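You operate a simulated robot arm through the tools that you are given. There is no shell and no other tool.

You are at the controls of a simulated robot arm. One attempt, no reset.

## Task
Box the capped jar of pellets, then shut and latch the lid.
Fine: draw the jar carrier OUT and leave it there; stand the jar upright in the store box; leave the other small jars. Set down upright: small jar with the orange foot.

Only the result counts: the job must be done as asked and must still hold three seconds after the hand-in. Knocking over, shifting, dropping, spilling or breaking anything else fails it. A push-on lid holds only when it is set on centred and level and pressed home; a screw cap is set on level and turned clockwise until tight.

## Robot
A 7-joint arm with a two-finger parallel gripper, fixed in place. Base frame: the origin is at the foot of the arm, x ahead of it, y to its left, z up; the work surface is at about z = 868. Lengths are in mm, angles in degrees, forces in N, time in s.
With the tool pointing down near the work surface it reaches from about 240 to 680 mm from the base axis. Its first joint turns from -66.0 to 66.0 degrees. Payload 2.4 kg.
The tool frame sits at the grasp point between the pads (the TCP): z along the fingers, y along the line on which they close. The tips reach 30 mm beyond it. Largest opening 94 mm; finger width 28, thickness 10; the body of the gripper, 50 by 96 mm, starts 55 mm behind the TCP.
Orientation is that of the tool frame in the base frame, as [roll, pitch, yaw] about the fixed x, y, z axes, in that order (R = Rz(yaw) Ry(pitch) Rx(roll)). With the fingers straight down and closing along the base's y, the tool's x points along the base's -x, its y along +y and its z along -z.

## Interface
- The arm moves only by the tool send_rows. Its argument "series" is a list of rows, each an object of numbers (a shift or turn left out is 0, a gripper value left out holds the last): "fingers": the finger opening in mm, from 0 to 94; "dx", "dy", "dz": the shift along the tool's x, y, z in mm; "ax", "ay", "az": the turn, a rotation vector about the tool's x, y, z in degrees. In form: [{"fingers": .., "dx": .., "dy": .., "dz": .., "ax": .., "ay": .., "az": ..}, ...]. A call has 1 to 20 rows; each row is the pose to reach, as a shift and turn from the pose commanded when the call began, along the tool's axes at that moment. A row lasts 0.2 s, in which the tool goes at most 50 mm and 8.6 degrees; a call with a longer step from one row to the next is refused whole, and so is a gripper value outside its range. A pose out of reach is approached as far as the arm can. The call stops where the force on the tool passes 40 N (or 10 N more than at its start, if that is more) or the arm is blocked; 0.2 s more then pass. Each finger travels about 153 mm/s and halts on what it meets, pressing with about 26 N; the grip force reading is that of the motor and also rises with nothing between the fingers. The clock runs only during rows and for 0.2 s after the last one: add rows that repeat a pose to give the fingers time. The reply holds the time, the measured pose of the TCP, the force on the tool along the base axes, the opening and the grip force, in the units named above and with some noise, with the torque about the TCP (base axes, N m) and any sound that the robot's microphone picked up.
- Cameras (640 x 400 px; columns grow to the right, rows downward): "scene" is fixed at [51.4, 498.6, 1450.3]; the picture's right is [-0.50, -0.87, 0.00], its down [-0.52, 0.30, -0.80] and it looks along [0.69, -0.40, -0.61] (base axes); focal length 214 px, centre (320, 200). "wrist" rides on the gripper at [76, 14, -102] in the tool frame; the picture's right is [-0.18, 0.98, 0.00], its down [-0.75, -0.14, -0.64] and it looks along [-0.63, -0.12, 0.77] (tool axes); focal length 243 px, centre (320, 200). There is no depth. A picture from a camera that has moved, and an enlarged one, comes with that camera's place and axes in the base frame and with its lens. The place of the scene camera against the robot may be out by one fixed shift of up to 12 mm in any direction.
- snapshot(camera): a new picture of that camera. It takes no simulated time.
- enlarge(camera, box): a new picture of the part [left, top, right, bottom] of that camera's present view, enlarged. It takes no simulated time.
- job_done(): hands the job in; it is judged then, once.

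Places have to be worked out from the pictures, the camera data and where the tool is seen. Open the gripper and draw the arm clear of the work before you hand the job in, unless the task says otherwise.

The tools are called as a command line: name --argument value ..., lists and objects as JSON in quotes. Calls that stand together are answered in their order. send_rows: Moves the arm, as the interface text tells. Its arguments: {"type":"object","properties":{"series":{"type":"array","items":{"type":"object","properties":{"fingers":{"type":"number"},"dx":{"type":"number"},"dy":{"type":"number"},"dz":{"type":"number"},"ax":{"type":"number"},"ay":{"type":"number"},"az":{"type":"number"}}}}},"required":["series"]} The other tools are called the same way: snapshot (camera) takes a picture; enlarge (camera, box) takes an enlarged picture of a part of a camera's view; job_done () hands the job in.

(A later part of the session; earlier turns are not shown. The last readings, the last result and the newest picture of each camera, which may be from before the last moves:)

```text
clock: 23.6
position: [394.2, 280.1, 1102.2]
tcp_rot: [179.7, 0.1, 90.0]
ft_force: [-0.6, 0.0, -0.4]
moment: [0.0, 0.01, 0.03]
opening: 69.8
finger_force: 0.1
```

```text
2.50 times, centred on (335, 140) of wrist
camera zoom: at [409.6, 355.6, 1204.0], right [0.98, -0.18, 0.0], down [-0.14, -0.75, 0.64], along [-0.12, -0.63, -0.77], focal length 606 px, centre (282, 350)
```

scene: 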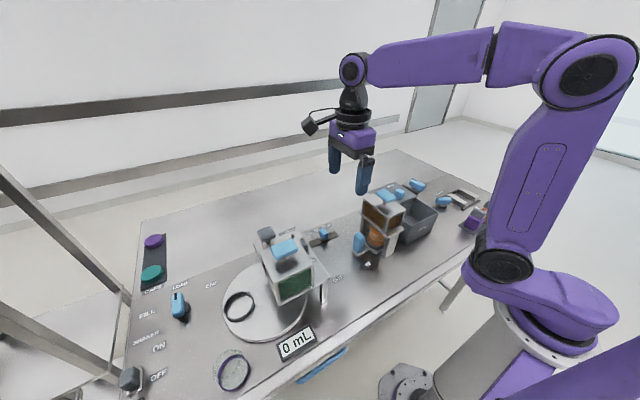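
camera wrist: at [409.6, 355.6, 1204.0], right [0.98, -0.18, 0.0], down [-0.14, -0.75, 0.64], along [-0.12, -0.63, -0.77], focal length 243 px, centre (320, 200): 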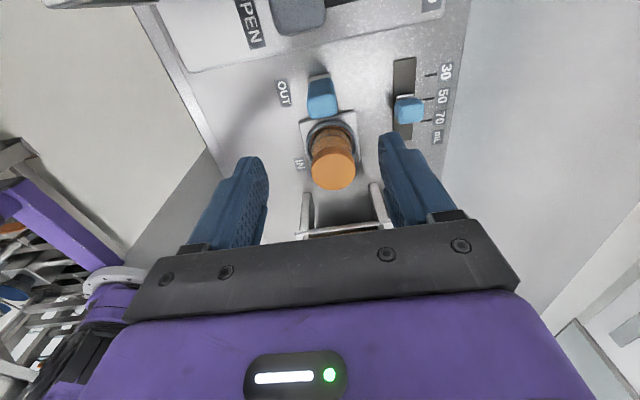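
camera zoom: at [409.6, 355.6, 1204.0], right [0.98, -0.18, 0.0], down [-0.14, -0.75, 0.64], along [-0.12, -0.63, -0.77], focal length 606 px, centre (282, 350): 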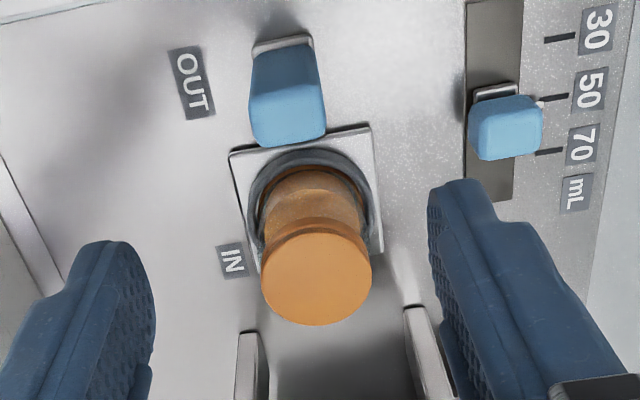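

The jar is about 58 mm in diameter, centred near (395, 196), cap top z≈957. I rotate back so the fingers close along y and hover above the jar to measure its position more precisely.

send_rows --series '[{"fingers": 84, "dx": -7, "az": -8.2}, {"dx": -15, "az": -16.4}, {"dx": -22, "az": -24.5}, {"dx": -30, "az": -32.7}, {"dx": -38, "az": -40.9}, {"dx": -45, "az": -49.1}, {"dx": -53, "az": -57.3}, {"dx": -61, "az": -65.5}, {"dx": -69, "az": -73.6}, {"dx": -77, "az": -81.8}, {"dx": -84, "dy": 1.3, "dz": 10, "az": -90}, {"dx": -84, "dy": 1.3, "dz": 20, "az": -90}, {"dx": -84, "dy": 1.3, "dz": 20, "az": -90}]'

snapshot --camera "wrist"

enlarge --camera "wrist" --box '[240, 40, 400, 160]'

enlarge --camera "scene" --box '[300, 170, 400, 290]'

```text
clock: 26.4
position: [396.4, 196.8, 1081.8]
tcp_rot: [179.9, 0.2, 180.0]
ft_force: [-0.5, -0.1, 0.7]
moment: [0.0, 0.0, -0.01]
opening: 84.2
finger_force: 0.1
```

```text
taken
camera wrist: at [321.2, 210.6, 1183.5], right [0.18, 0.98, 0.0], down [0.75, -0.14, 0.65], along [0.63, -0.12, -0.76], focal length 243 px, centre (320, 200)
```

wrist: 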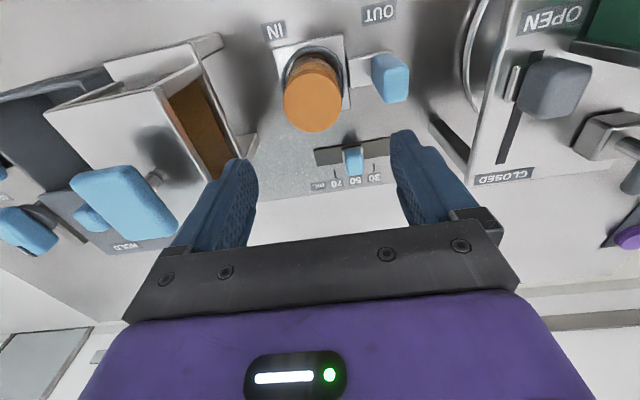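

```text
3.33 times, centred on (320, 100) of wrist
camera zoom: at [321.2, 210.6, 1183.5], right [0.18, 0.98, 0.0], down [0.75, -0.14, 0.65], along [0.63, -0.12, -0.76], focal length 809 px, centre (320, 533)
```

zoom: 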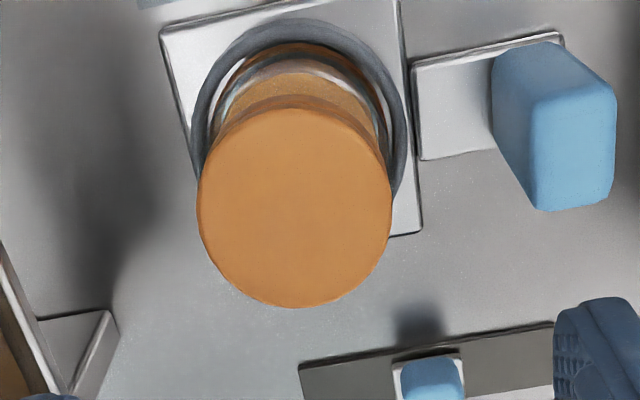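

```text
3.33 times, centred on (350, 230) of scene
camera zoom: at [51.4, 498.6, 1450.3], right [-0.5, -0.87, 0.0], down [-0.52, 0.3, -0.8], along [0.69, -0.4, -0.61], focal length 715 px, centre (220, 100)
```

zoom: 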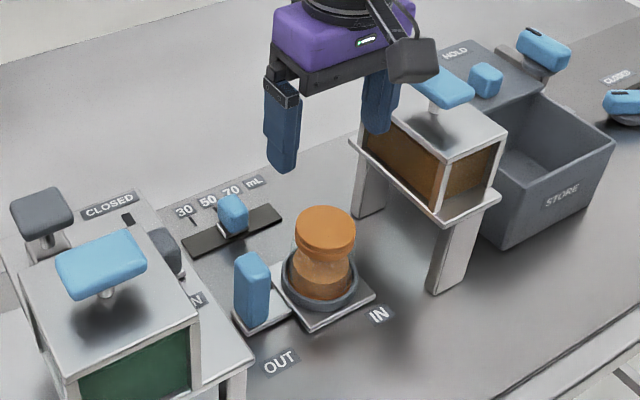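

From this view the jar centre is about (394.5, 190), cap top z≈949, ring top ≈890. I descend around the jar with the tips ending just above the ring.

send_rows --series '[{"fingers": 84, "dx": 1.9, "dy": -6.8, "dz": 10}, {"dx": 1.9, "dy": -6.8, "dz": 45}, {"dx": 1.9, "dy": -6.8, "dz": 75}, {"dx": 1.9, "dy": -6.8, "dz": 95}, {"dx": 1.9, "dy": -6.8, "dz": 110}, {"dx": 1.9, "dy": -6.8, "dz": 122}, {"dx": 1.9, "dy": -6.8, "dz": 122}]'

snapshot --camera "wrist"

enlarge --camera "scene" --box '[310, 190, 390, 280]'

```text
clock: 27.9
position: [395.5, 191.0, 959.7]
tcp_rot: [180.0, 0.3, -180.0]
ft_force: [0.7, 0.2, -0.8]
moment: [-0.03, 0.04, 0.01]
opening: 83.9
finger_force: 0.0
```

```text
taken
camera wrist: at [320.2, 204.3, 1061.8], right [0.18, 0.98, 0.0], down [0.75, -0.14, 0.65], along [0.63, -0.12, -0.76], focal length 243 px, centre (320, 200)
```

wrist: 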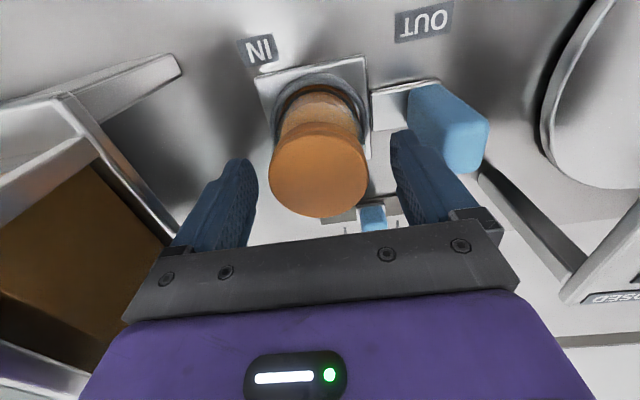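

```text
4.44 times, centred on (350, 235) of scene
camera zoom: at [51.4, 498.6, 1450.3], right [-0.5, -0.87, 0.0], down [-0.52, 0.3, -0.8], along [0.69, -0.4, -0.61], focal length 953 px, centre (187, 44)
```

zoom: 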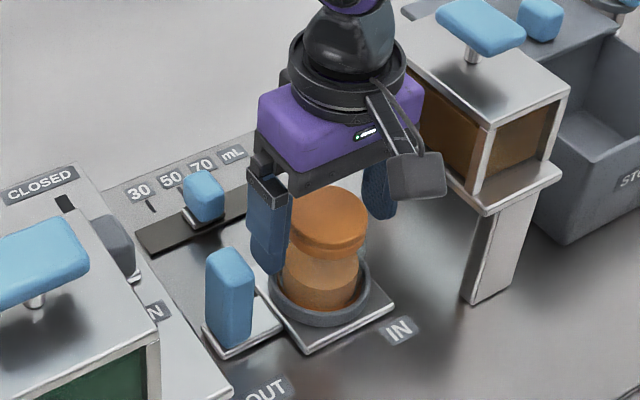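

The cap centre lines up with the grasp axis within ~1 mm. I lower the last 32 mm and close on the jar.

send_rows --series '[{"dz": 12}, {"dz": 22}, {"dz": 28}, {"dz": 32}, {"dz": 32}]'

enlarge --camera "scene" --box '[310, 190, 390, 280]'

snapshot --camera "wrist"

```text
clock: 29.1
position: [395.9, 190.8, 927.6]
tcp_rot: [180.0, 0.2, 180.0]
ft_force: [0.5, 0.7, -0.9]
moment: [0.01, -0.03, 0.0]
opening: 84.1
finger_force: 0.1
```

```text
4.44 times, centred on (350, 235) of scene
camera zoom: at [51.4, 498.6, 1450.3], right [-0.5, -0.87, 0.0], down [-0.52, 0.3, -0.8], along [0.69, -0.4, -0.61], focal length 953 px, centre (187, 44)
```

zoom: 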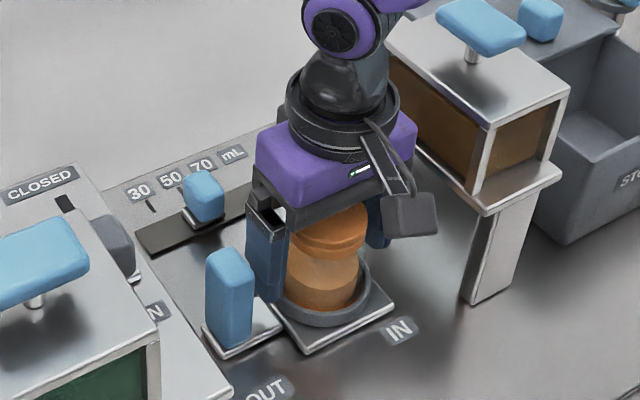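

```text
taken
camera wrist: at [320.2, 204.0, 1030.9], right [0.18, 0.98, 0.0], down [0.75, -0.14, 0.65], along [0.63, -0.12, -0.76], focal length 243 px, centre (320, 200)
```

wrist: 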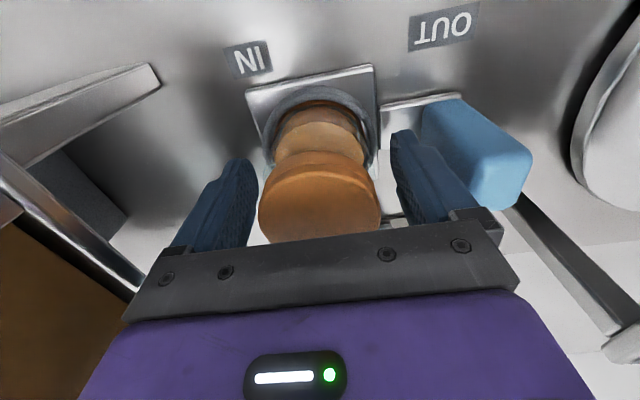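

No contact; the jar is centred. I close the fingers on it.

send_rows --series '[{"fingers": 66}, {"fingers": 56}, {"fingers": 46}, {"fingers": 46}, {"fingers": 46}]'

snapshot --camera "wrist"

enlarge --camera "scene" --box '[310, 190, 390, 280]'

```text
clock: 30.4
position: [395.9, 190.7, 928.9]
tcp_rot: [-179.9, 0.1, -180.0]
ft_force: [-0.6, 0.3, -1.6]
moment: [-0.02, 0.01, 0.03]
opening: 59.7
finger_force: 25.7
```

```text
taken
camera wrist: at [320.2, 204.0, 1031.0], right [0.18, 0.98, 0.0], down [0.75, -0.14, 0.65], along [0.63, -0.12, -0.76], focal length 243 px, centre (320, 200)
```

wrist: 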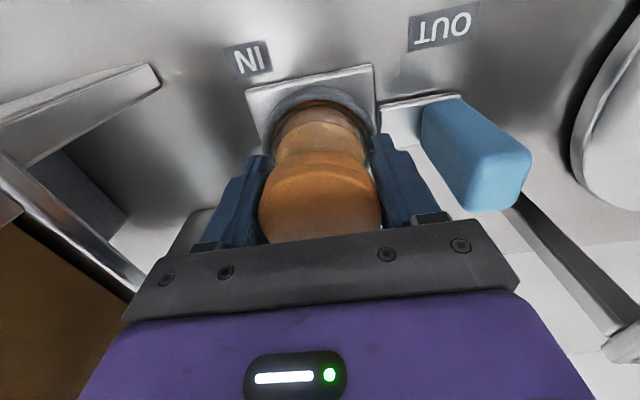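

```text
4.44 times, centred on (350, 235) of scene
camera zoom: at [51.4, 498.6, 1450.3], right [-0.5, -0.87, 0.0], down [-0.52, 0.3, -0.8], along [0.69, -0.4, -0.61], focal length 953 px, centre (187, 44)
```

zoom: 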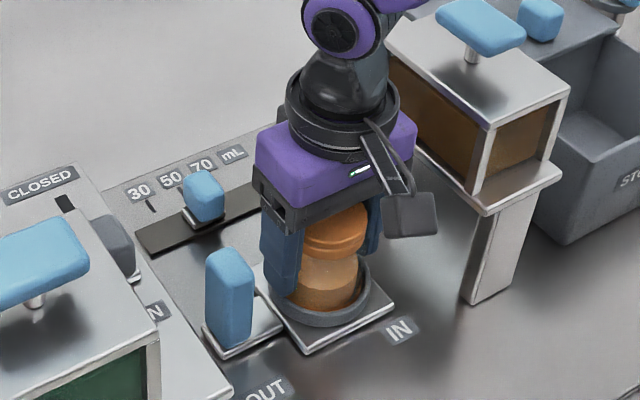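

Grip closed at 59.7 mm on the glass body. I lift slowly and check the load.

send_rows --series '[{"dz": -3}, {"dz": -8}, {"dz": -15}, {"dz": -25}, {"dz": -38}, {"dz": -38}]'

snapshot --camera "wrist"

enlarge --camera "scene" --box '[310, 190, 390, 280]'

```text
clock: 31.8
position: [395.6, 189.8, 966.4]
tcp_rot: [180.0, 0.2, -180.0]
ft_force: [0.4, -0.4, -1.5]
moment: [-0.01, -0.01, -0.02]
opening: 59.7
finger_force: 26.2
```

```text
taken
camera wrist: at [319.2, 203.6, 1068.8], right [0.18, 0.98, 0.0], down [0.75, -0.14, 0.65], along [0.63, -0.12, -0.76], focal length 243 px, centre (320, 200)
```

wrist: 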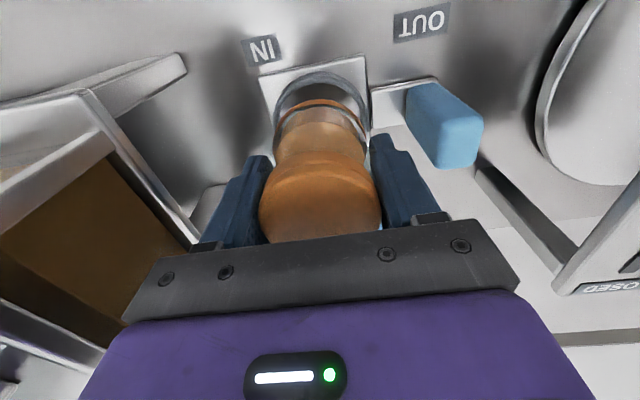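

```text
4.44 times, centred on (350, 235) of scene
camera zoom: at [51.4, 498.6, 1450.3], right [-0.5, -0.87, 0.0], down [-0.52, 0.3, -0.8], along [0.69, -0.4, -0.61], focal length 953 px, centre (187, 44)
```

zoom: 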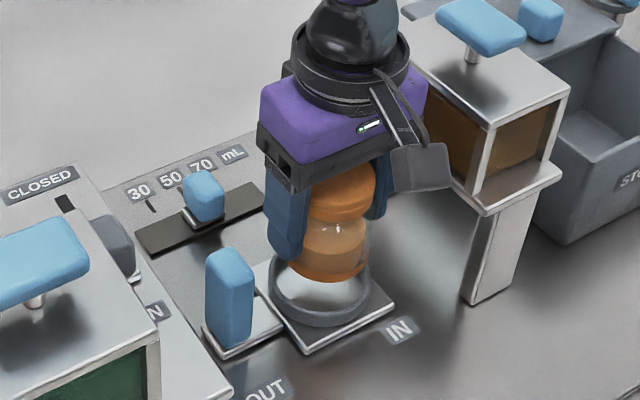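

The jar (orange foot visible) is lifted cleanly, weight ≈1.5 N. I raise to z≈1190, carry it over the hopper and stop above the store box centre (~390, −70).

send_rows --series '[{"dz": -20}, {"dz": -50}, {"dz": -85}, {"dz": -120}, {"dz": -155}, {"dz": -190}, {"dz": -215}, {"dz": -225}, {"dy": -15, "dz": -225}, {"dx": 1, "dy": -45, "dz": -225}, {"dx": 2, "dy": -80, "dz": -225}, {"dx": 3, "dy": -115, "dz": -225}, {"dx": 4, "dy": -150, "dz": -225}, {"dx": 5, "dy": -185, "dz": -225}, {"dx": 5.6, "dy": -220, "dz": -225}, {"dx": 5.6, "dy": -245, "dz": -225}, {"dx": 5.6, "dy": -260, "dz": -225}, {"dx": 5.6, "dy": -260, "dz": -225}]'

snapshot --camera "wrist"

snapshot --camera "scene"

```text
clock: 35.5
position: [389.4, -70.0, 1191.4]
tcp_rot: [179.9, 0.2, 179.9]
ft_force: [0.8, 0.0, -2.1]
moment: [-0.01, -0.03, 0.01]
opening: 59.8
finger_force: 26.2
```

```text
taken
camera wrist: at [313.5, -54.9, 1294.0], right [0.18, 0.98, 0.0], down [0.75, -0.14, 0.65], along [0.63, -0.12, -0.76], focal length 243 px, centre (320, 200)
```

wrist: 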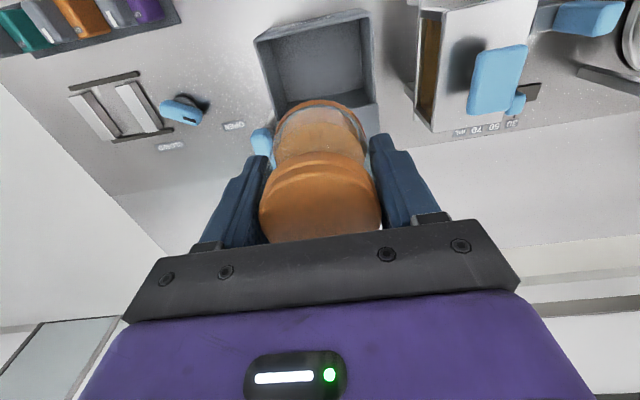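

```text
taken
```

scene: 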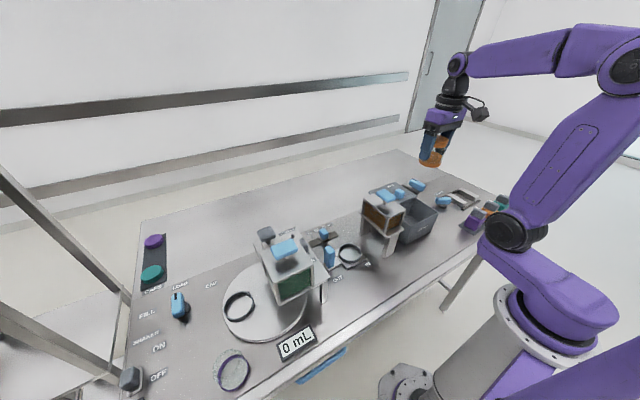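

I enlarge the box region in the wrist view to measure its rim and interior.

enlarge --camera "wrist" --box '[220, 0, 420, 150]'

```text
2.67 times, centred on (320, 75) of wrist
camera zoom: at [313.5, -54.9, 1294.0], right [0.18, 0.98, 0.0], down [0.75, -0.14, 0.65], along [0.63, -0.12, -0.76], focal length 647 px, centre (320, 533)
```

zoom: 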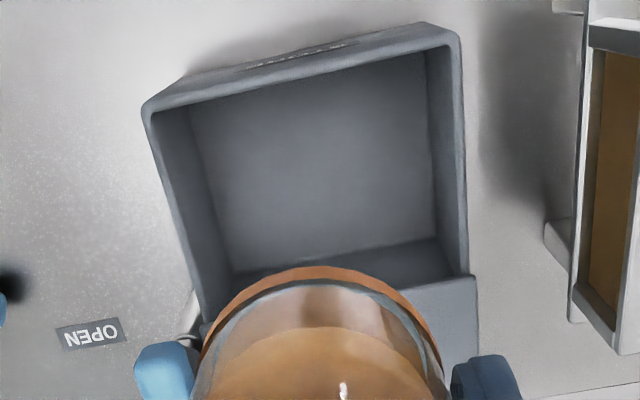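

The box rim is x 338–437, y −138…−1, with the jar centred over it. I lower the jar to TCP z≈945, still above the floor.

send_rows --series '[{"dx": 1, "dz": 15}, {"dx": 1, "dz": 45}, {"dx": 1, "dz": 80}, {"dx": 1, "dz": 115}, {"dx": 1, "dz": 150}, {"dx": 1, "dz": 180}, {"dx": 1, "dz": 205}, {"dx": 1, "dz": 225}, {"dx": 1, "dz": 238}, {"dx": 1, "dz": 246}, {"dx": 1, "dz": 246}]'

enlarge --camera "scene" --box '[360, 150, 460, 260]'

snapshot --camera "wrist"

```text
clock: 38.0
position: [387.8, -69.3, 946.8]
tcp_rot: [179.9, 0.2, 179.9]
ft_force: [0.3, 0.3, -0.4]
moment: [0.0, 0.0, 0.0]
opening: 60.0
finger_force: 26.3
```

```text
3.64 times, centred on (410, 205) of scene
camera zoom: at [51.4, 498.6, 1450.3], right [-0.5, -0.87, 0.0], down [-0.52, 0.3, -0.8], along [0.69, -0.4, -0.61], focal length 780 px, centre (-7, 182)
```

zoom: 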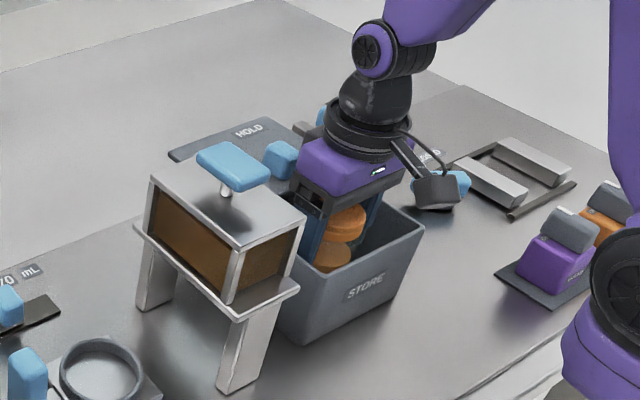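

```text
taken
camera wrist: at [312.4, -55.7, 1048.0], right [0.18, 0.98, 0.0], down [0.75, -0.14, 0.65], along [0.63, -0.12, -0.76], focal length 243 px, centre (320, 200)
```

wrist: 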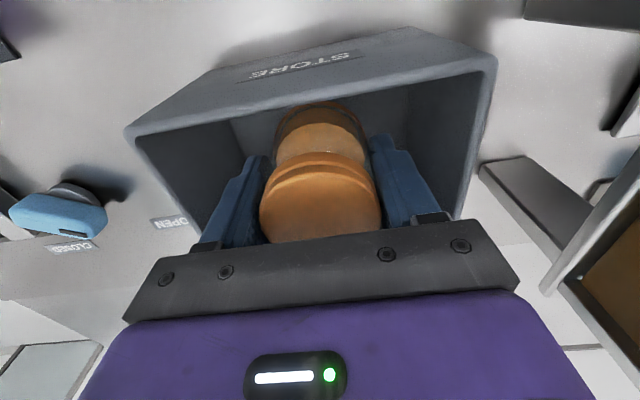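

The jar is well inside the walls. I lower it in small steps, watching Fz for the floor contact.

send_rows --series '[{"dz": 4}, {"dz": 8}, {"dz": 10}]'

send_rows --series '[{"dz": 2}, {"dz": 4}]'

send_rows --series '[{"dz": 1.5}, {"dz": 3}]'

```text
clock: 38.8
position: [388.0, -70.6, 935.2]
tcp_rot: [180.0, 0.2, 180.0]
ft_force: [0.3, -0.3, -1.9]
moment: [0.04, 0.01, 0.02]
opening: 59.9
finger_force: 26.1
```

```text
clock: 39.4
position: [388.3, -70.0, 932.9]
tcp_rot: [180.0, 0.2, 179.9]
ft_force: [-0.4, 0.5, -1.7]
moment: [0.0, 0.01, 0.0]
opening: 59.9
finger_force: 26.6
```

```text
clock: 40.0
position: [388.4, -70.7, 929.0]
tcp_rot: [180.0, 0.2, 179.9]
ft_force: [0.3, 0.6, -2.4]
moment: [0.01, 0.03, 0.03]
opening: 60.0
finger_force: 25.6
```

No contact yet at z≈929. I continue with 2 mm steps.

send_rows --series '[{"dz": 1}, {"dz": 2}]'

send_rows --series '[{"dz": 1}, {"dz": 2}]'

send_rows --series '[{"dz": 1}, {"dz": 2}]'

```text
clock: 40.5
position: [388.4, -70.3, 927.3]
tcp_rot: [179.9, 0.3, 180.0]
ft_force: [0.0, -0.2, -1.6]
moment: [0.02, 0.05, 0.01]
opening: 59.8
finger_force: 26.3
```

```text
clock: 41.1
position: [387.8, -70.3, 925.0]
tcp_rot: [-179.9, 0.3, 180.0]
ft_force: [-0.5, -0.3, -1.2]
moment: [0.0, 0.02, 0.01]
opening: 59.9
finger_force: 26.0
```

```text
clock: 41.8
position: [388.4, -69.6, 923.1]
tcp_rot: [-179.9, 0.5, 179.9]
ft_force: [-3.9, -0.4, 38.9]
moment: [0.06, 0.07, -0.03]
opening: 59.8
finger_force: 26.1
```

Contact: 39 N at z≈923. I relieve by about 1 mm before letting go.

send_rows --series '[{"dz": -0.8}, {"dz": -0.8}]'

```text
clock: 42.4
position: [388.7, -70.1, 923.9]
tcp_rot: [180.0, 0.3, 180.0]
ft_force: [-1.2, -1.1, 23.8]
moment: [0.03, -0.27, 0.01]
opening: 59.8
finger_force: 26.4
```

send_rows --series '[{"dz": -0.8}, {"dz": -0.8}]'

```text
clock: 43.0
position: [386.6, -70.2, 924.6]
tcp_rot: [-180.0, 0.1, -180.0]
ft_force: [0.7, 0.6, 0.5]
moment: [0.04, -0.09, -0.03]
opening: 59.9
finger_force: 26.4
```

The load is now near zero with the jar resting on the floor. I open the fingers gradually to 76 mm.

send_rows --series '[{"fingers": 62}, {"fingers": 66}, {"fingers": 72}, {"fingers": 78}, {"fingers": 78}]'

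snapshot --camera "wrist"

enlarge --camera "scene" --box '[370, 170, 450, 250]'

```text
clock: 44.1
position: [387.1, -70.4, 924.2]
tcp_rot: [180.0, 0.2, -180.0]
ft_force: [0.3, -0.1, 0.3]
moment: [-0.02, 0.01, 0.02]
opening: 78.0
finger_force: 0.0
```

```text
taken
camera wrist: at [312.6, -56.4, 1026.4], right [0.18, 0.98, 0.0], down [0.75, -0.14, 0.65], along [0.63, -0.12, -0.76], focal length 243 px, centre (320, 200)
```

wrist: 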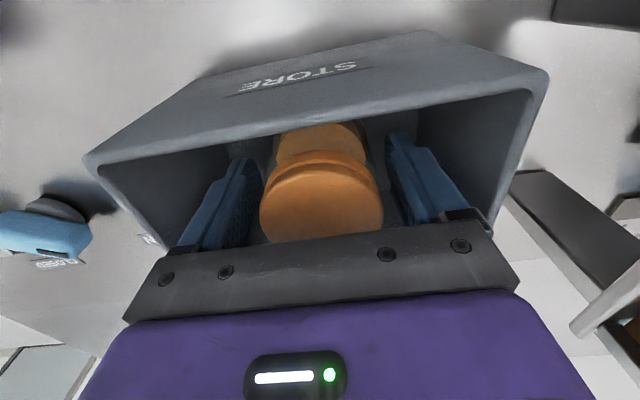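

```text
5.00 times, centred on (410, 210) of scene
camera zoom: at [51.4, 498.6, 1450.3], right [-0.5, -0.87, 0.0], down [-0.52, 0.3, -0.8], along [0.69, -0.4, -0.61], focal length 1072 px, centre (-130, 150)
```

zoom: 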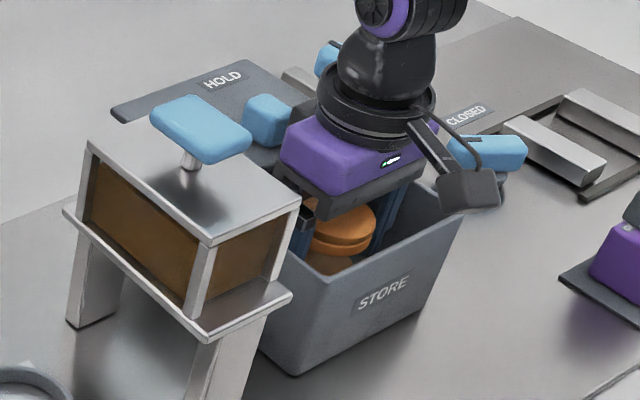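

The jar stands free on the box floor. I rise straight up.

send_rows --series '[{"dz": -8}, {"dz": -25}, {"dz": -55}, {"dz": -95}, {"dz": -140}, {"dz": -180}, {"dz": -180}]'

snapshot --camera "wrist"

enlarge --camera "scene" --box '[370, 170, 450, 250]'

```text
clock: 45.8
position: [387.6, -72.5, 1105.5]
tcp_rot: [-180.0, 0.2, 179.8]
ft_force: [-0.5, -1.7, 0.4]
moment: [0.02, 0.01, -0.02]
opening: 78.0
finger_force: 0.0
```

```text
taken
camera wrist: at [312.0, -58.5, 1206.9], right [0.19, 0.98, 0.0], down [0.75, -0.14, 0.65], along [0.63, -0.12, -0.76], focal length 243 px, centre (320, 200)
```

wrist: 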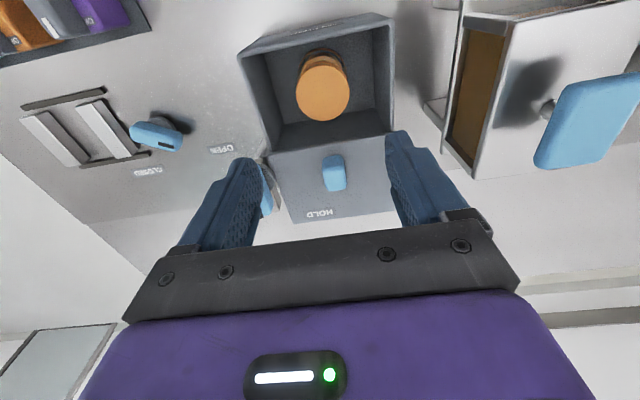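

```text
5.00 times, centred on (410, 210) of scene
camera zoom: at [51.4, 498.6, 1450.3], right [-0.5, -0.87, 0.0], down [-0.52, 0.3, -0.8], along [0.69, -0.4, -0.61], focal length 1072 px, centre (-130, 150)
```

zoom: 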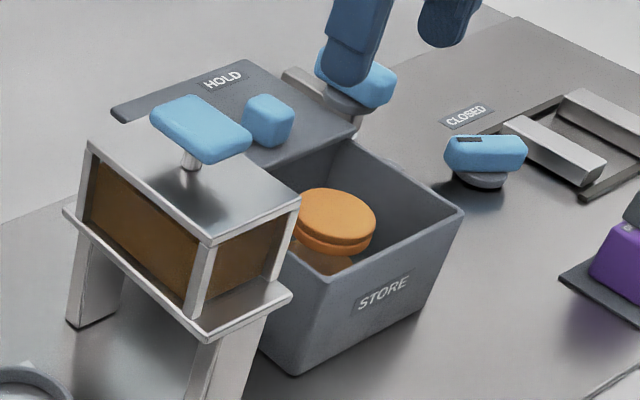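

The jar stands upright in the box. Now I examine the lid, its knob and the latch lever in detail.

enlarge --camera "wrist" --box '[240, 120, 400, 230]'

enlarge --camera "scene" --box '[375, 170, 445, 220]'

```text
3.64 times, centred on (320, 175) of wrist
camera zoom: at [312.0, -58.5, 1206.9], right [0.19, 0.98, 0.0], down [0.75, -0.14, 0.65], along [0.63, -0.12, -0.76], focal length 882 px, centre (320, 291)
```

zoom: 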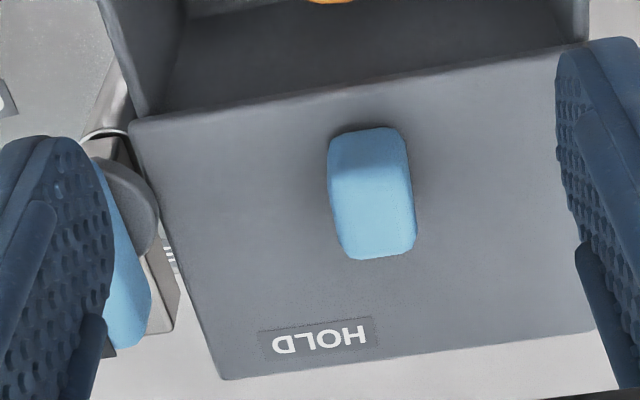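

```text
8.00 times, centred on (410, 195) of scene
camera zoom: at [51.4, 498.6, 1450.3], right [-0.5, -0.87, 0.0], down [-0.52, 0.3, -0.8], along [0.69, -0.4, -0.61], focal length 1716 px, centre (-400, 240)
```

zoom: 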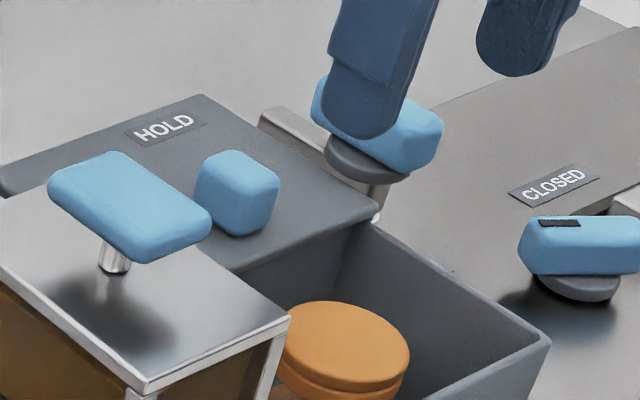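

The lid is a sliding plate with a knob (~34×27×27 mm) centred near (463, −71), top z≈990. I hover over it and verify alignment before gripping.

send_rows --series '[{"fingers": 60, "dx": -25, "dy": 0.5, "dz": 10}, {"dx": -50, "dy": 1, "dz": 25}, {"dx": -75.4, "dy": 1.5, "dz": 40}, {"dx": -75.4, "dy": 1.5, "dz": 55.5}, {"dx": -75.4, "dy": 1.5, "dz": 55.5}]'

snapshot --camera "wrist"

enlarge --camera "wrist" --box '[200, 20, 440, 200]'

enlarge --camera "scene" --box '[370, 150, 450, 230]'

```text
clock: 47.0
position: [464.8, -67.3, 1049.5]
tcp_rot: [-180.0, 0.3, 180.0]
ft_force: [-0.6, 0.0, -0.3]
moment: [0.02, 0.0, 0.01]
opening: 59.9
finger_force: 0.1
```

```text
taken
camera wrist: at [388.8, -54.4, 1151.0], right [0.18, 0.98, 0.0], down [0.75, -0.14, 0.65], along [0.63, -0.12, -0.76], focal length 243 px, centre (320, 200)
```

wrist: 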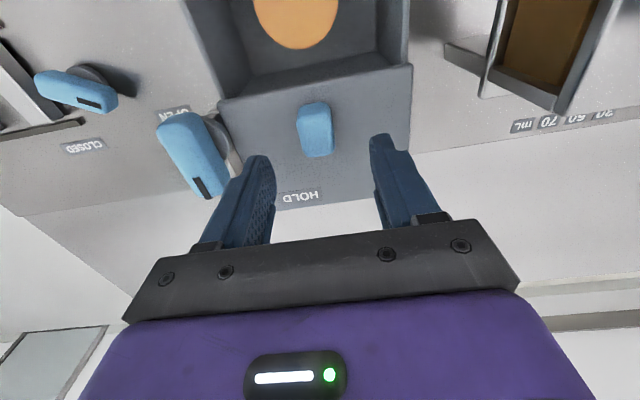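

```text
2.22 times, centred on (320, 110) of wrist
camera zoom: at [388.8, -54.4, 1151.0], right [0.18, 0.98, 0.0], down [0.75, -0.14, 0.65], along [0.63, -0.12, -0.76], focal length 539 px, centre (320, 400)
```

zoom: 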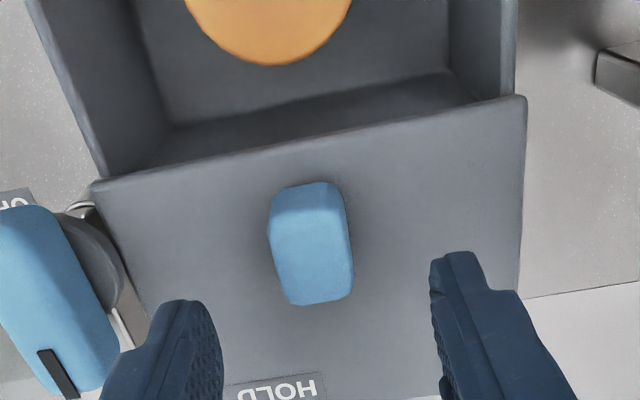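

```text
5.00 times, centred on (410, 190) of scene
camera zoom: at [51.4, 498.6, 1450.3], right [-0.5, -0.87, 0.0], down [-0.52, 0.3, -0.8], along [0.69, -0.4, -0.61], focal length 1072 px, centre (-130, 250)
```

zoom: 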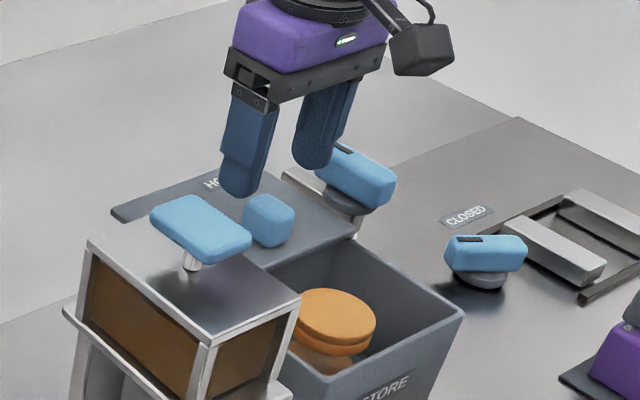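

The knob centre is (463.8, −71) by this view. I descend to TCP z≈1002 (tips about 972), then close on the knob.

send_rows --series '[{"fingers": 60, "dx": 1, "dy": -2.5, "dz": 15}, {"dx": 1, "dy": -2.5, "dz": 30}, {"dx": 1, "dy": -2.5, "dz": 40}, {"dx": 1, "dy": -2.5, "dz": 47}, {"dx": 1, "dy": -2.5, "dz": 47}]'

enlarge --camera "scene" --box '[370, 150, 450, 230]'

enlarge --camera "wrist" --box '[220, 60, 420, 220]'

```text
clock: 48.1
position: [463.0, -70.5, 1002.0]
tcp_rot: [-180.0, 0.1, 180.0]
ft_force: [0.0, 0.0, -0.2]
moment: [-0.02, 0.0, -0.01]
opening: 60.1
finger_force: 0.1
```

```text
5.00 times, centred on (410, 190) of scene
camera zoom: at [51.4, 498.6, 1450.3], right [-0.5, -0.87, 0.0], down [-0.52, 0.3, -0.8], along [0.69, -0.4, -0.61], focal length 1072 px, centre (-130, 250)
```

zoom: 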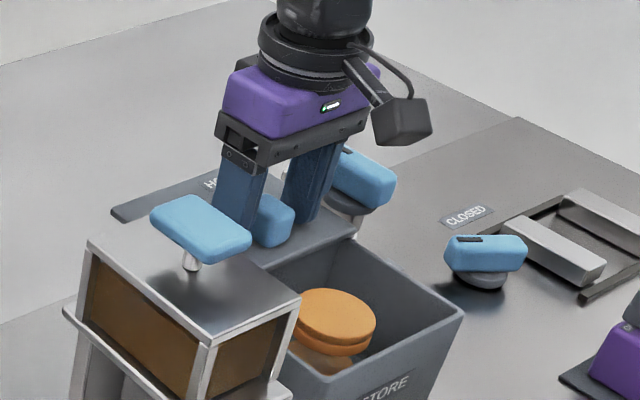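

```text
2.50 times, centred on (320, 140) of wrist
camera zoom: at [387.5, -57.0, 1103.6], right [0.18, 0.98, 0.0], down [0.75, -0.14, 0.65], along [0.63, -0.12, -0.76], focal length 606 px, centre (320, 350)
```

zoom: 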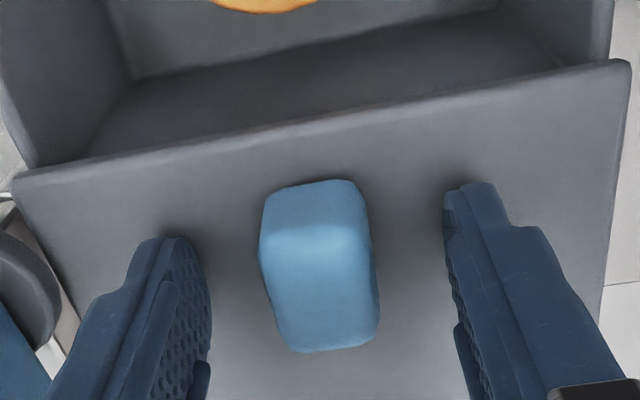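

The fingertips straddle the knob. I close on it.

send_rows --series '[{"fingers": 30}, {"fingers": 15}, {"fingers": 15}, {"fingers": 15}]'

enlarge --camera "wrist" --box '[220, 60, 420, 220]'

```text
clock: 49.1
position: [462.4, -70.0, 1001.8]
tcp_rot: [180.0, 0.1, 180.0]
ft_force: [-0.1, 7.3, -1.8]
moment: [0.05, -0.11, 0.03]
opening: 28.2
finger_force: 44.7
```

```text
2.50 times, centred on (320, 140) of wrist
camera zoom: at [387.5, -56.3, 1103.7], right [0.18, 0.98, 0.0], down [0.75, -0.14, 0.64], along [0.63, -0.12, -0.76], focal length 606 px, centre (320, 350)
```

zoom: 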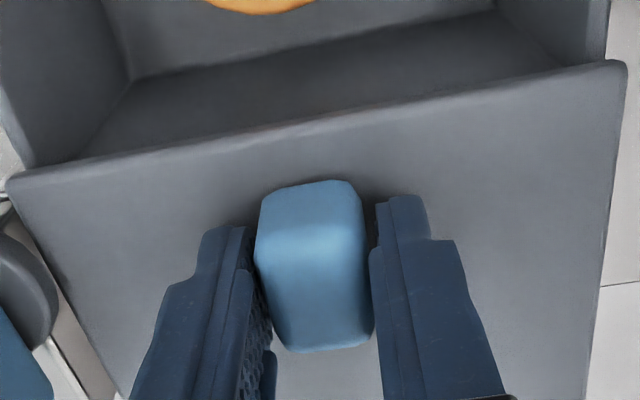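

Gripped at 28 mm. I pull toward −x gently, first 12 mm.

send_rows --series '[{"dx": 3}, {"dx": 7}, {"dx": 12}, {"dx": 12}]'

enlarge --camera "wrist" --box '[220, 60, 420, 220]'

enlarge --camera "scene" --box '[370, 150, 450, 230]'

```text
clock: 50.1
position: [450.7, -70.5, 1001.7]
tcp_rot: [180.0, 0.2, -180.0]
ft_force: [-0.2, 16.4, -8.1]
moment: [0.07, -0.54, 0.05]
opening: 28.1
finger_force: 44.7
```

```text
2.50 times, centred on (320, 140) of wrist
camera zoom: at [375.0, -56.4, 1103.7], right [0.18, 0.98, 0.0], down [0.75, -0.14, 0.64], along [0.63, -0.12, -0.76], focal length 606 px, centre (320, 350)
```

zoom: 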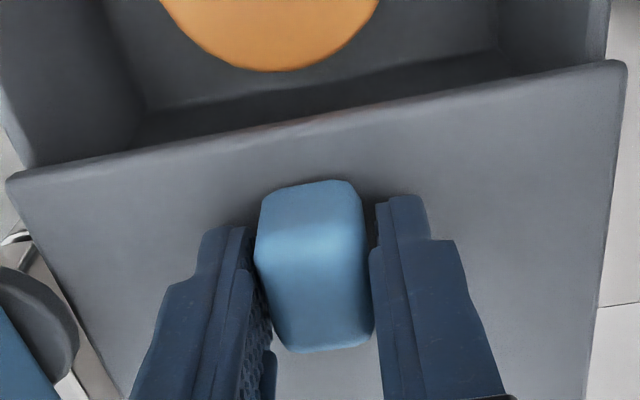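

```text
5.00 times, centred on (410, 190) of scene
camera zoom: at [51.5, 499.1, 1450.1], right [-0.5, -0.87, 0.0], down [-0.52, 0.3, -0.8], along [0.69, -0.4, -0.61], focal length 1072 px, centre (-130, 250)
```

zoom: 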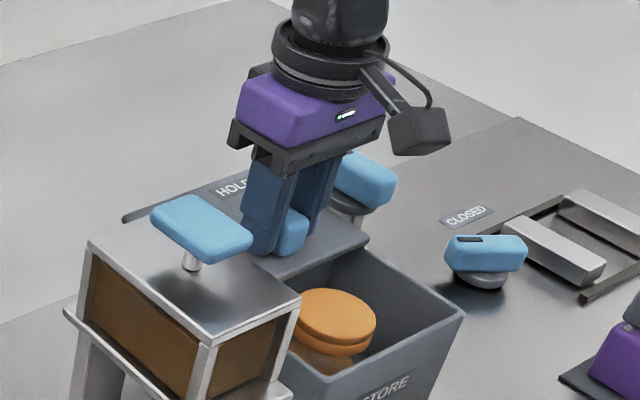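

The lid slides with the knob (the HOLD plate moves with it). I trim +0.7 mm in y to relieve the side force and continue the slide.

send_rows --series '[{"dy": 0.7}, {"dx": 6, "dy": 0.7}, {"dx": 14, "dy": 0.7}, {"dx": 22, "dy": 0.7}, {"dx": 30, "dy": 0.7}, {"dx": 30, "dy": 0.7}]'

```text
clock: 51.5
position: [419.0, -70.1, 1001.7]
tcp_rot: [180.0, -0.1, -180.0]
ft_force: [-0.4, 19.0, -33.7]
moment: [0.0, -0.46, -0.02]
opening: 28.2
finger_force: 44.8
```

Side and vertical loads build up slightly; I relieve with small +y and downward trims.

send_rows --series '[{"dy": 0.5, "dz": 0.7}, {"dy": 0.8, "dz": 1.3}, {"dy": 0.8, "dz": 1.3}]'

```text
clock: 52.4
position: [421.4, -70.0, 1002.0]
tcp_rot: [-179.9, 0.3, -180.0]
ft_force: [-0.2, 15.8, -2.8]
moment: [0.06, 1.41, 0.01]
opening: 28.4
finger_force: 44.9
```

Vertical load relieved. I continue the slide another 30 mm.

send_rows --series '[{"dy": 0.4}, {"dx": 7, "dy": 0.5}, {"dx": 15, "dy": 0.5}, {"dx": 23, "dy": 0.5}, {"dx": 30, "dy": 0.5}, {"dx": 30, "dy": 0.5}]'

enlarge --camera "scene" --box '[370, 150, 450, 230]'

snapshot --camera "wrist"

```text
clock: 53.8
position: [391.5, -70.0, 1000.9]
tcp_rot: [-179.7, 0.8, 179.8]
ft_force: [-0.8, -0.5, 3.4]
moment: [0.07, 0.2, -0.05]
opening: 28.4
finger_force: 45.1
stopped in row 6: the force on the tool passed its limit at 41 N (the readings are from after the stop); the commanded pose is now the measured one
```

```text
5.00 times, centred on (410, 190) of scene
camera zoom: at [51.3, 498.6, 1450.3], right [-0.5, -0.87, 0.0], down [-0.52, 0.3, -0.8], along [0.69, -0.4, -0.61], focal length 1072 px, centre (-130, 250)
```

zoom: 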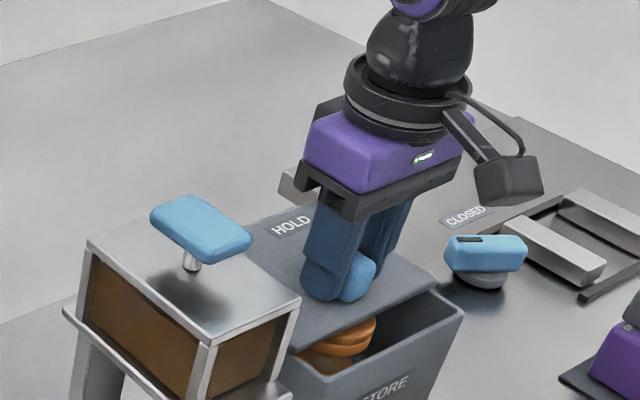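

```text
taken
camera wrist: at [316.2, -55.9, 1103.1], right [0.19, 0.98, 0.0], down [0.75, -0.14, 0.65], along [0.64, -0.12, -0.76], focal length 243 px, centre (320, 200)
```

wrist: 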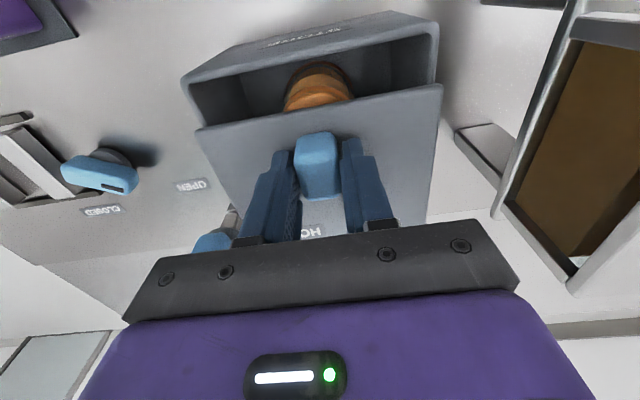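

About 72 mm moved; the stop was accumulated side/vertical load, now reset. The lid's front edge is about 26 mm from the box front; I continue in small steps.

send_rows --series '[{"dx": 4, "dz": -0.05}, {"dx": 9, "dz": -0.1}, {"dx": 14, "dz": -0.2}, {"dx": 14, "dz": -0.2}]'

```text
clock: 54.8
position: [378.2, -70.7, 1002.2]
tcp_rot: [-179.8, 0.7, 180.0]
ft_force: [0.6, 4.9, 22.9]
moment: [0.03, 1.11, 0.12]
opening: 28.3
finger_force: 45.2
```

send_rows --series '[{"dz": -0.8}, {"dx": 4, "dz": -0.9}, {"dx": 8, "dz": -1.0}, {"dx": 12, "dz": -1.1}, {"dx": 12, "dz": -1.1}]'

enlarge --camera "scene" --box '[370, 150, 450, 250]'

snapshot --camera "wrist"

```text
clock: 56.0
position: [366.1, -69.5, 1001.9]
tcp_rot: [-180.0, 0.6, 179.9]
ft_force: [-1.4, 2.7, -8.8]
moment: [0.01, -1.18, 0.14]
opening: 27.9
finger_force: 45.2
```

```text
4.00 times, centred on (410, 200) of scene
camera zoom: at [51.4, 498.7, 1450.3], right [-0.5, -0.87, 0.0], down [-0.52, 0.3, -0.8], along [0.69, -0.4, -0.61], focal length 858 px, centre (-40, 200)
```

zoom: 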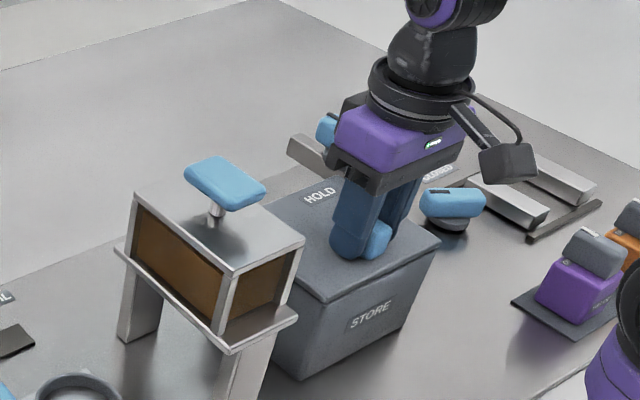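

```text
taken
camera wrist: at [289.4, -55.9, 1103.2], right [0.19, 0.98, 0.0], down [0.75, -0.14, 0.65], along [0.64, -0.12, -0.76], focal length 243 px, centre (320, 200)
```

wrist: 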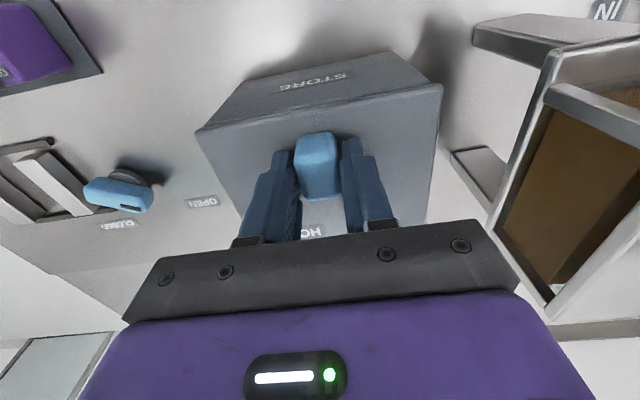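

The lid now nearly covers the box. I continue in 2 mm steps until a stop in x is felt.

send_rows --series '[{"dx": 1.5}, {"dx": 3}, {"dx": 4}, {"dx": 4}]'

enlarge --camera "wrist" --box '[180, 40, 460, 240]'

```text
clock: 57.0
position: [362.6, -70.5, 1001.9]
tcp_rot: [-179.8, 0.7, 179.8]
ft_force: [13.6, -4.9, -36.5]
moment: [-0.01, 0.28, 0.13]
opening: 27.9
finger_force: 44.7
```

```text
2.00 times, centred on (320, 140) of wrist
camera zoom: at [286.3, -55.9, 1103.2], right [0.19, 0.98, 0.0], down [0.75, -0.14, 0.65], along [0.64, -0.12, -0.76], focal length 485 px, centre (320, 320)
```

zoom: 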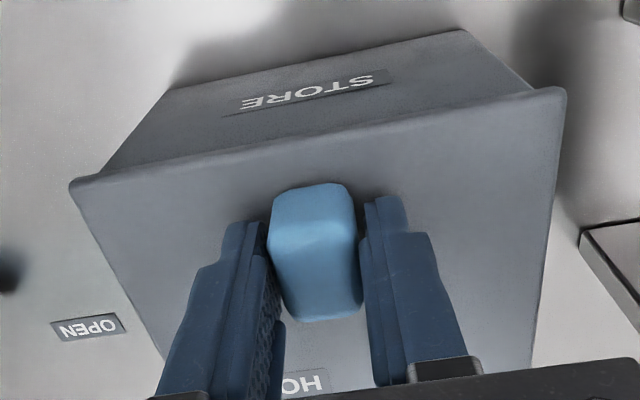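

x resistance starts to appear (13.6 N). I relieve the vertical load and pull a bit further to confirm the stop.

send_rows --series '[{"dz": 0.8}, {"dz": 1.2}, {"dz": 1.2}]'

send_rows --series '[{"dx": 0.7}, {"dx": 1.4}, {"dx": 1.4}]'

```text
clock: 57.8
position: [361.9, -70.7, 1001.0]
tcp_rot: [-179.8, 0.8, 179.8]
ft_force: [7.6, -3.3, 5.5]
moment: [0.05, 1.24, 0.09]
opening: 28.0
finger_force: 44.9
```

```text
clock: 58.6
position: [362.4, -70.2, 1002.4]
tcp_rot: [-179.7, 1.0, 179.9]
ft_force: [16.6, -3.8, 10.7]
moment: [0.0, 0.41, 0.09]
opening: 28.3
finger_force: 44.7
```

send_rows --series '[{"dx": 0.8}, {"dx": 1.6}, {"dx": 1.6}]'

enlarge --camera "scene" --box '[370, 170, 450, 250]'

```text
clock: 59.4
position: [362.7, -69.5, 1001.7]
tcp_rot: [-179.8, 1.0, 179.8]
ft_force: [25.6, 2.7, 2.0]
moment: [0.09, 0.7, -0.02]
opening: 28.4
finger_force: 45.1
```

```text
5.00 times, centred on (410, 210) of scene
camera zoom: at [52.1, 498.7, 1450.2], right [-0.5, -0.87, 0.0], down [-0.53, 0.3, -0.8], along [0.69, -0.4, -0.61], focal length 1072 px, centre (-130, 150)
```

zoom: 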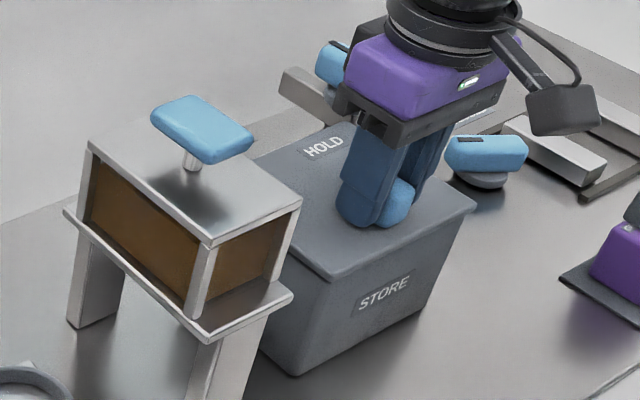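

x force grows with no motion – the lid is at its closed stop. I ease the load, open the fingers and rise to inspect the latch.

send_rows --series '[{"dx": -0.8}, {"dx": -0.8, "fingers": 34}, {"dx": -0.8, "fingers": 50}, {"dx": -0.8, "fingers": 60}, {"dx": -0.8, "dz": -15}, {"dx": -0.8, "dz": -50}, {"dx": -0.8, "dz": -90}, {"dx": -0.8, "dz": -90}]'

snapshot --camera "wrist"

enlarge --camera "scene" --box '[370, 160, 450, 250]'

```text
clock: 61.2
position: [359.0, -70.2, 1094.3]
tcp_rot: [-179.9, 0.7, 179.9]
ft_force: [0.8, -0.3, -0.6]
moment: [0.01, 0.01, 0.0]
opening: 59.6
finger_force: 0.1
```

```text
taken
camera wrist: at [282.0, -55.7, 1195.2], right [0.19, 0.98, 0.0], down [0.75, -0.14, 0.65], along [0.64, -0.12, -0.76], focal length 243 px, centre (320, 200)
```

wrist: 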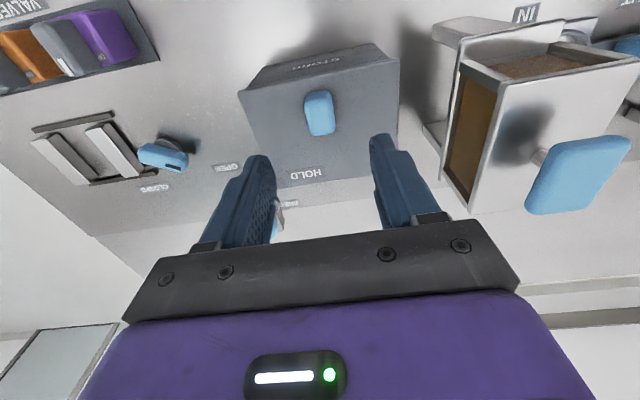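

```text
4.44 times, centred on (410, 205) of scene
camera zoom: at [51.4, 498.6, 1450.3], right [-0.5, -0.87, 0.0], down [-0.52, 0.3, -0.8], along [0.69, -0.4, -0.61], focal length 953 px, centre (-80, 178)
```

zoom: 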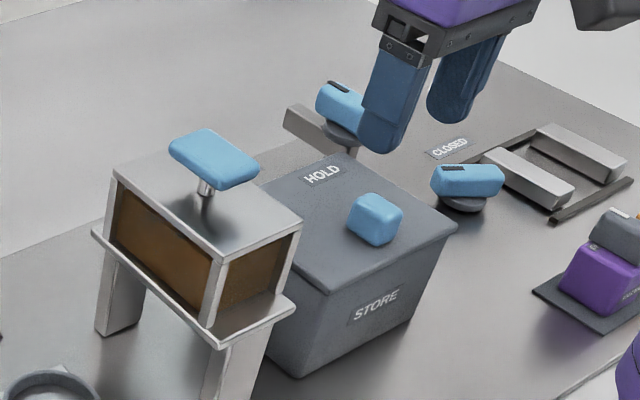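

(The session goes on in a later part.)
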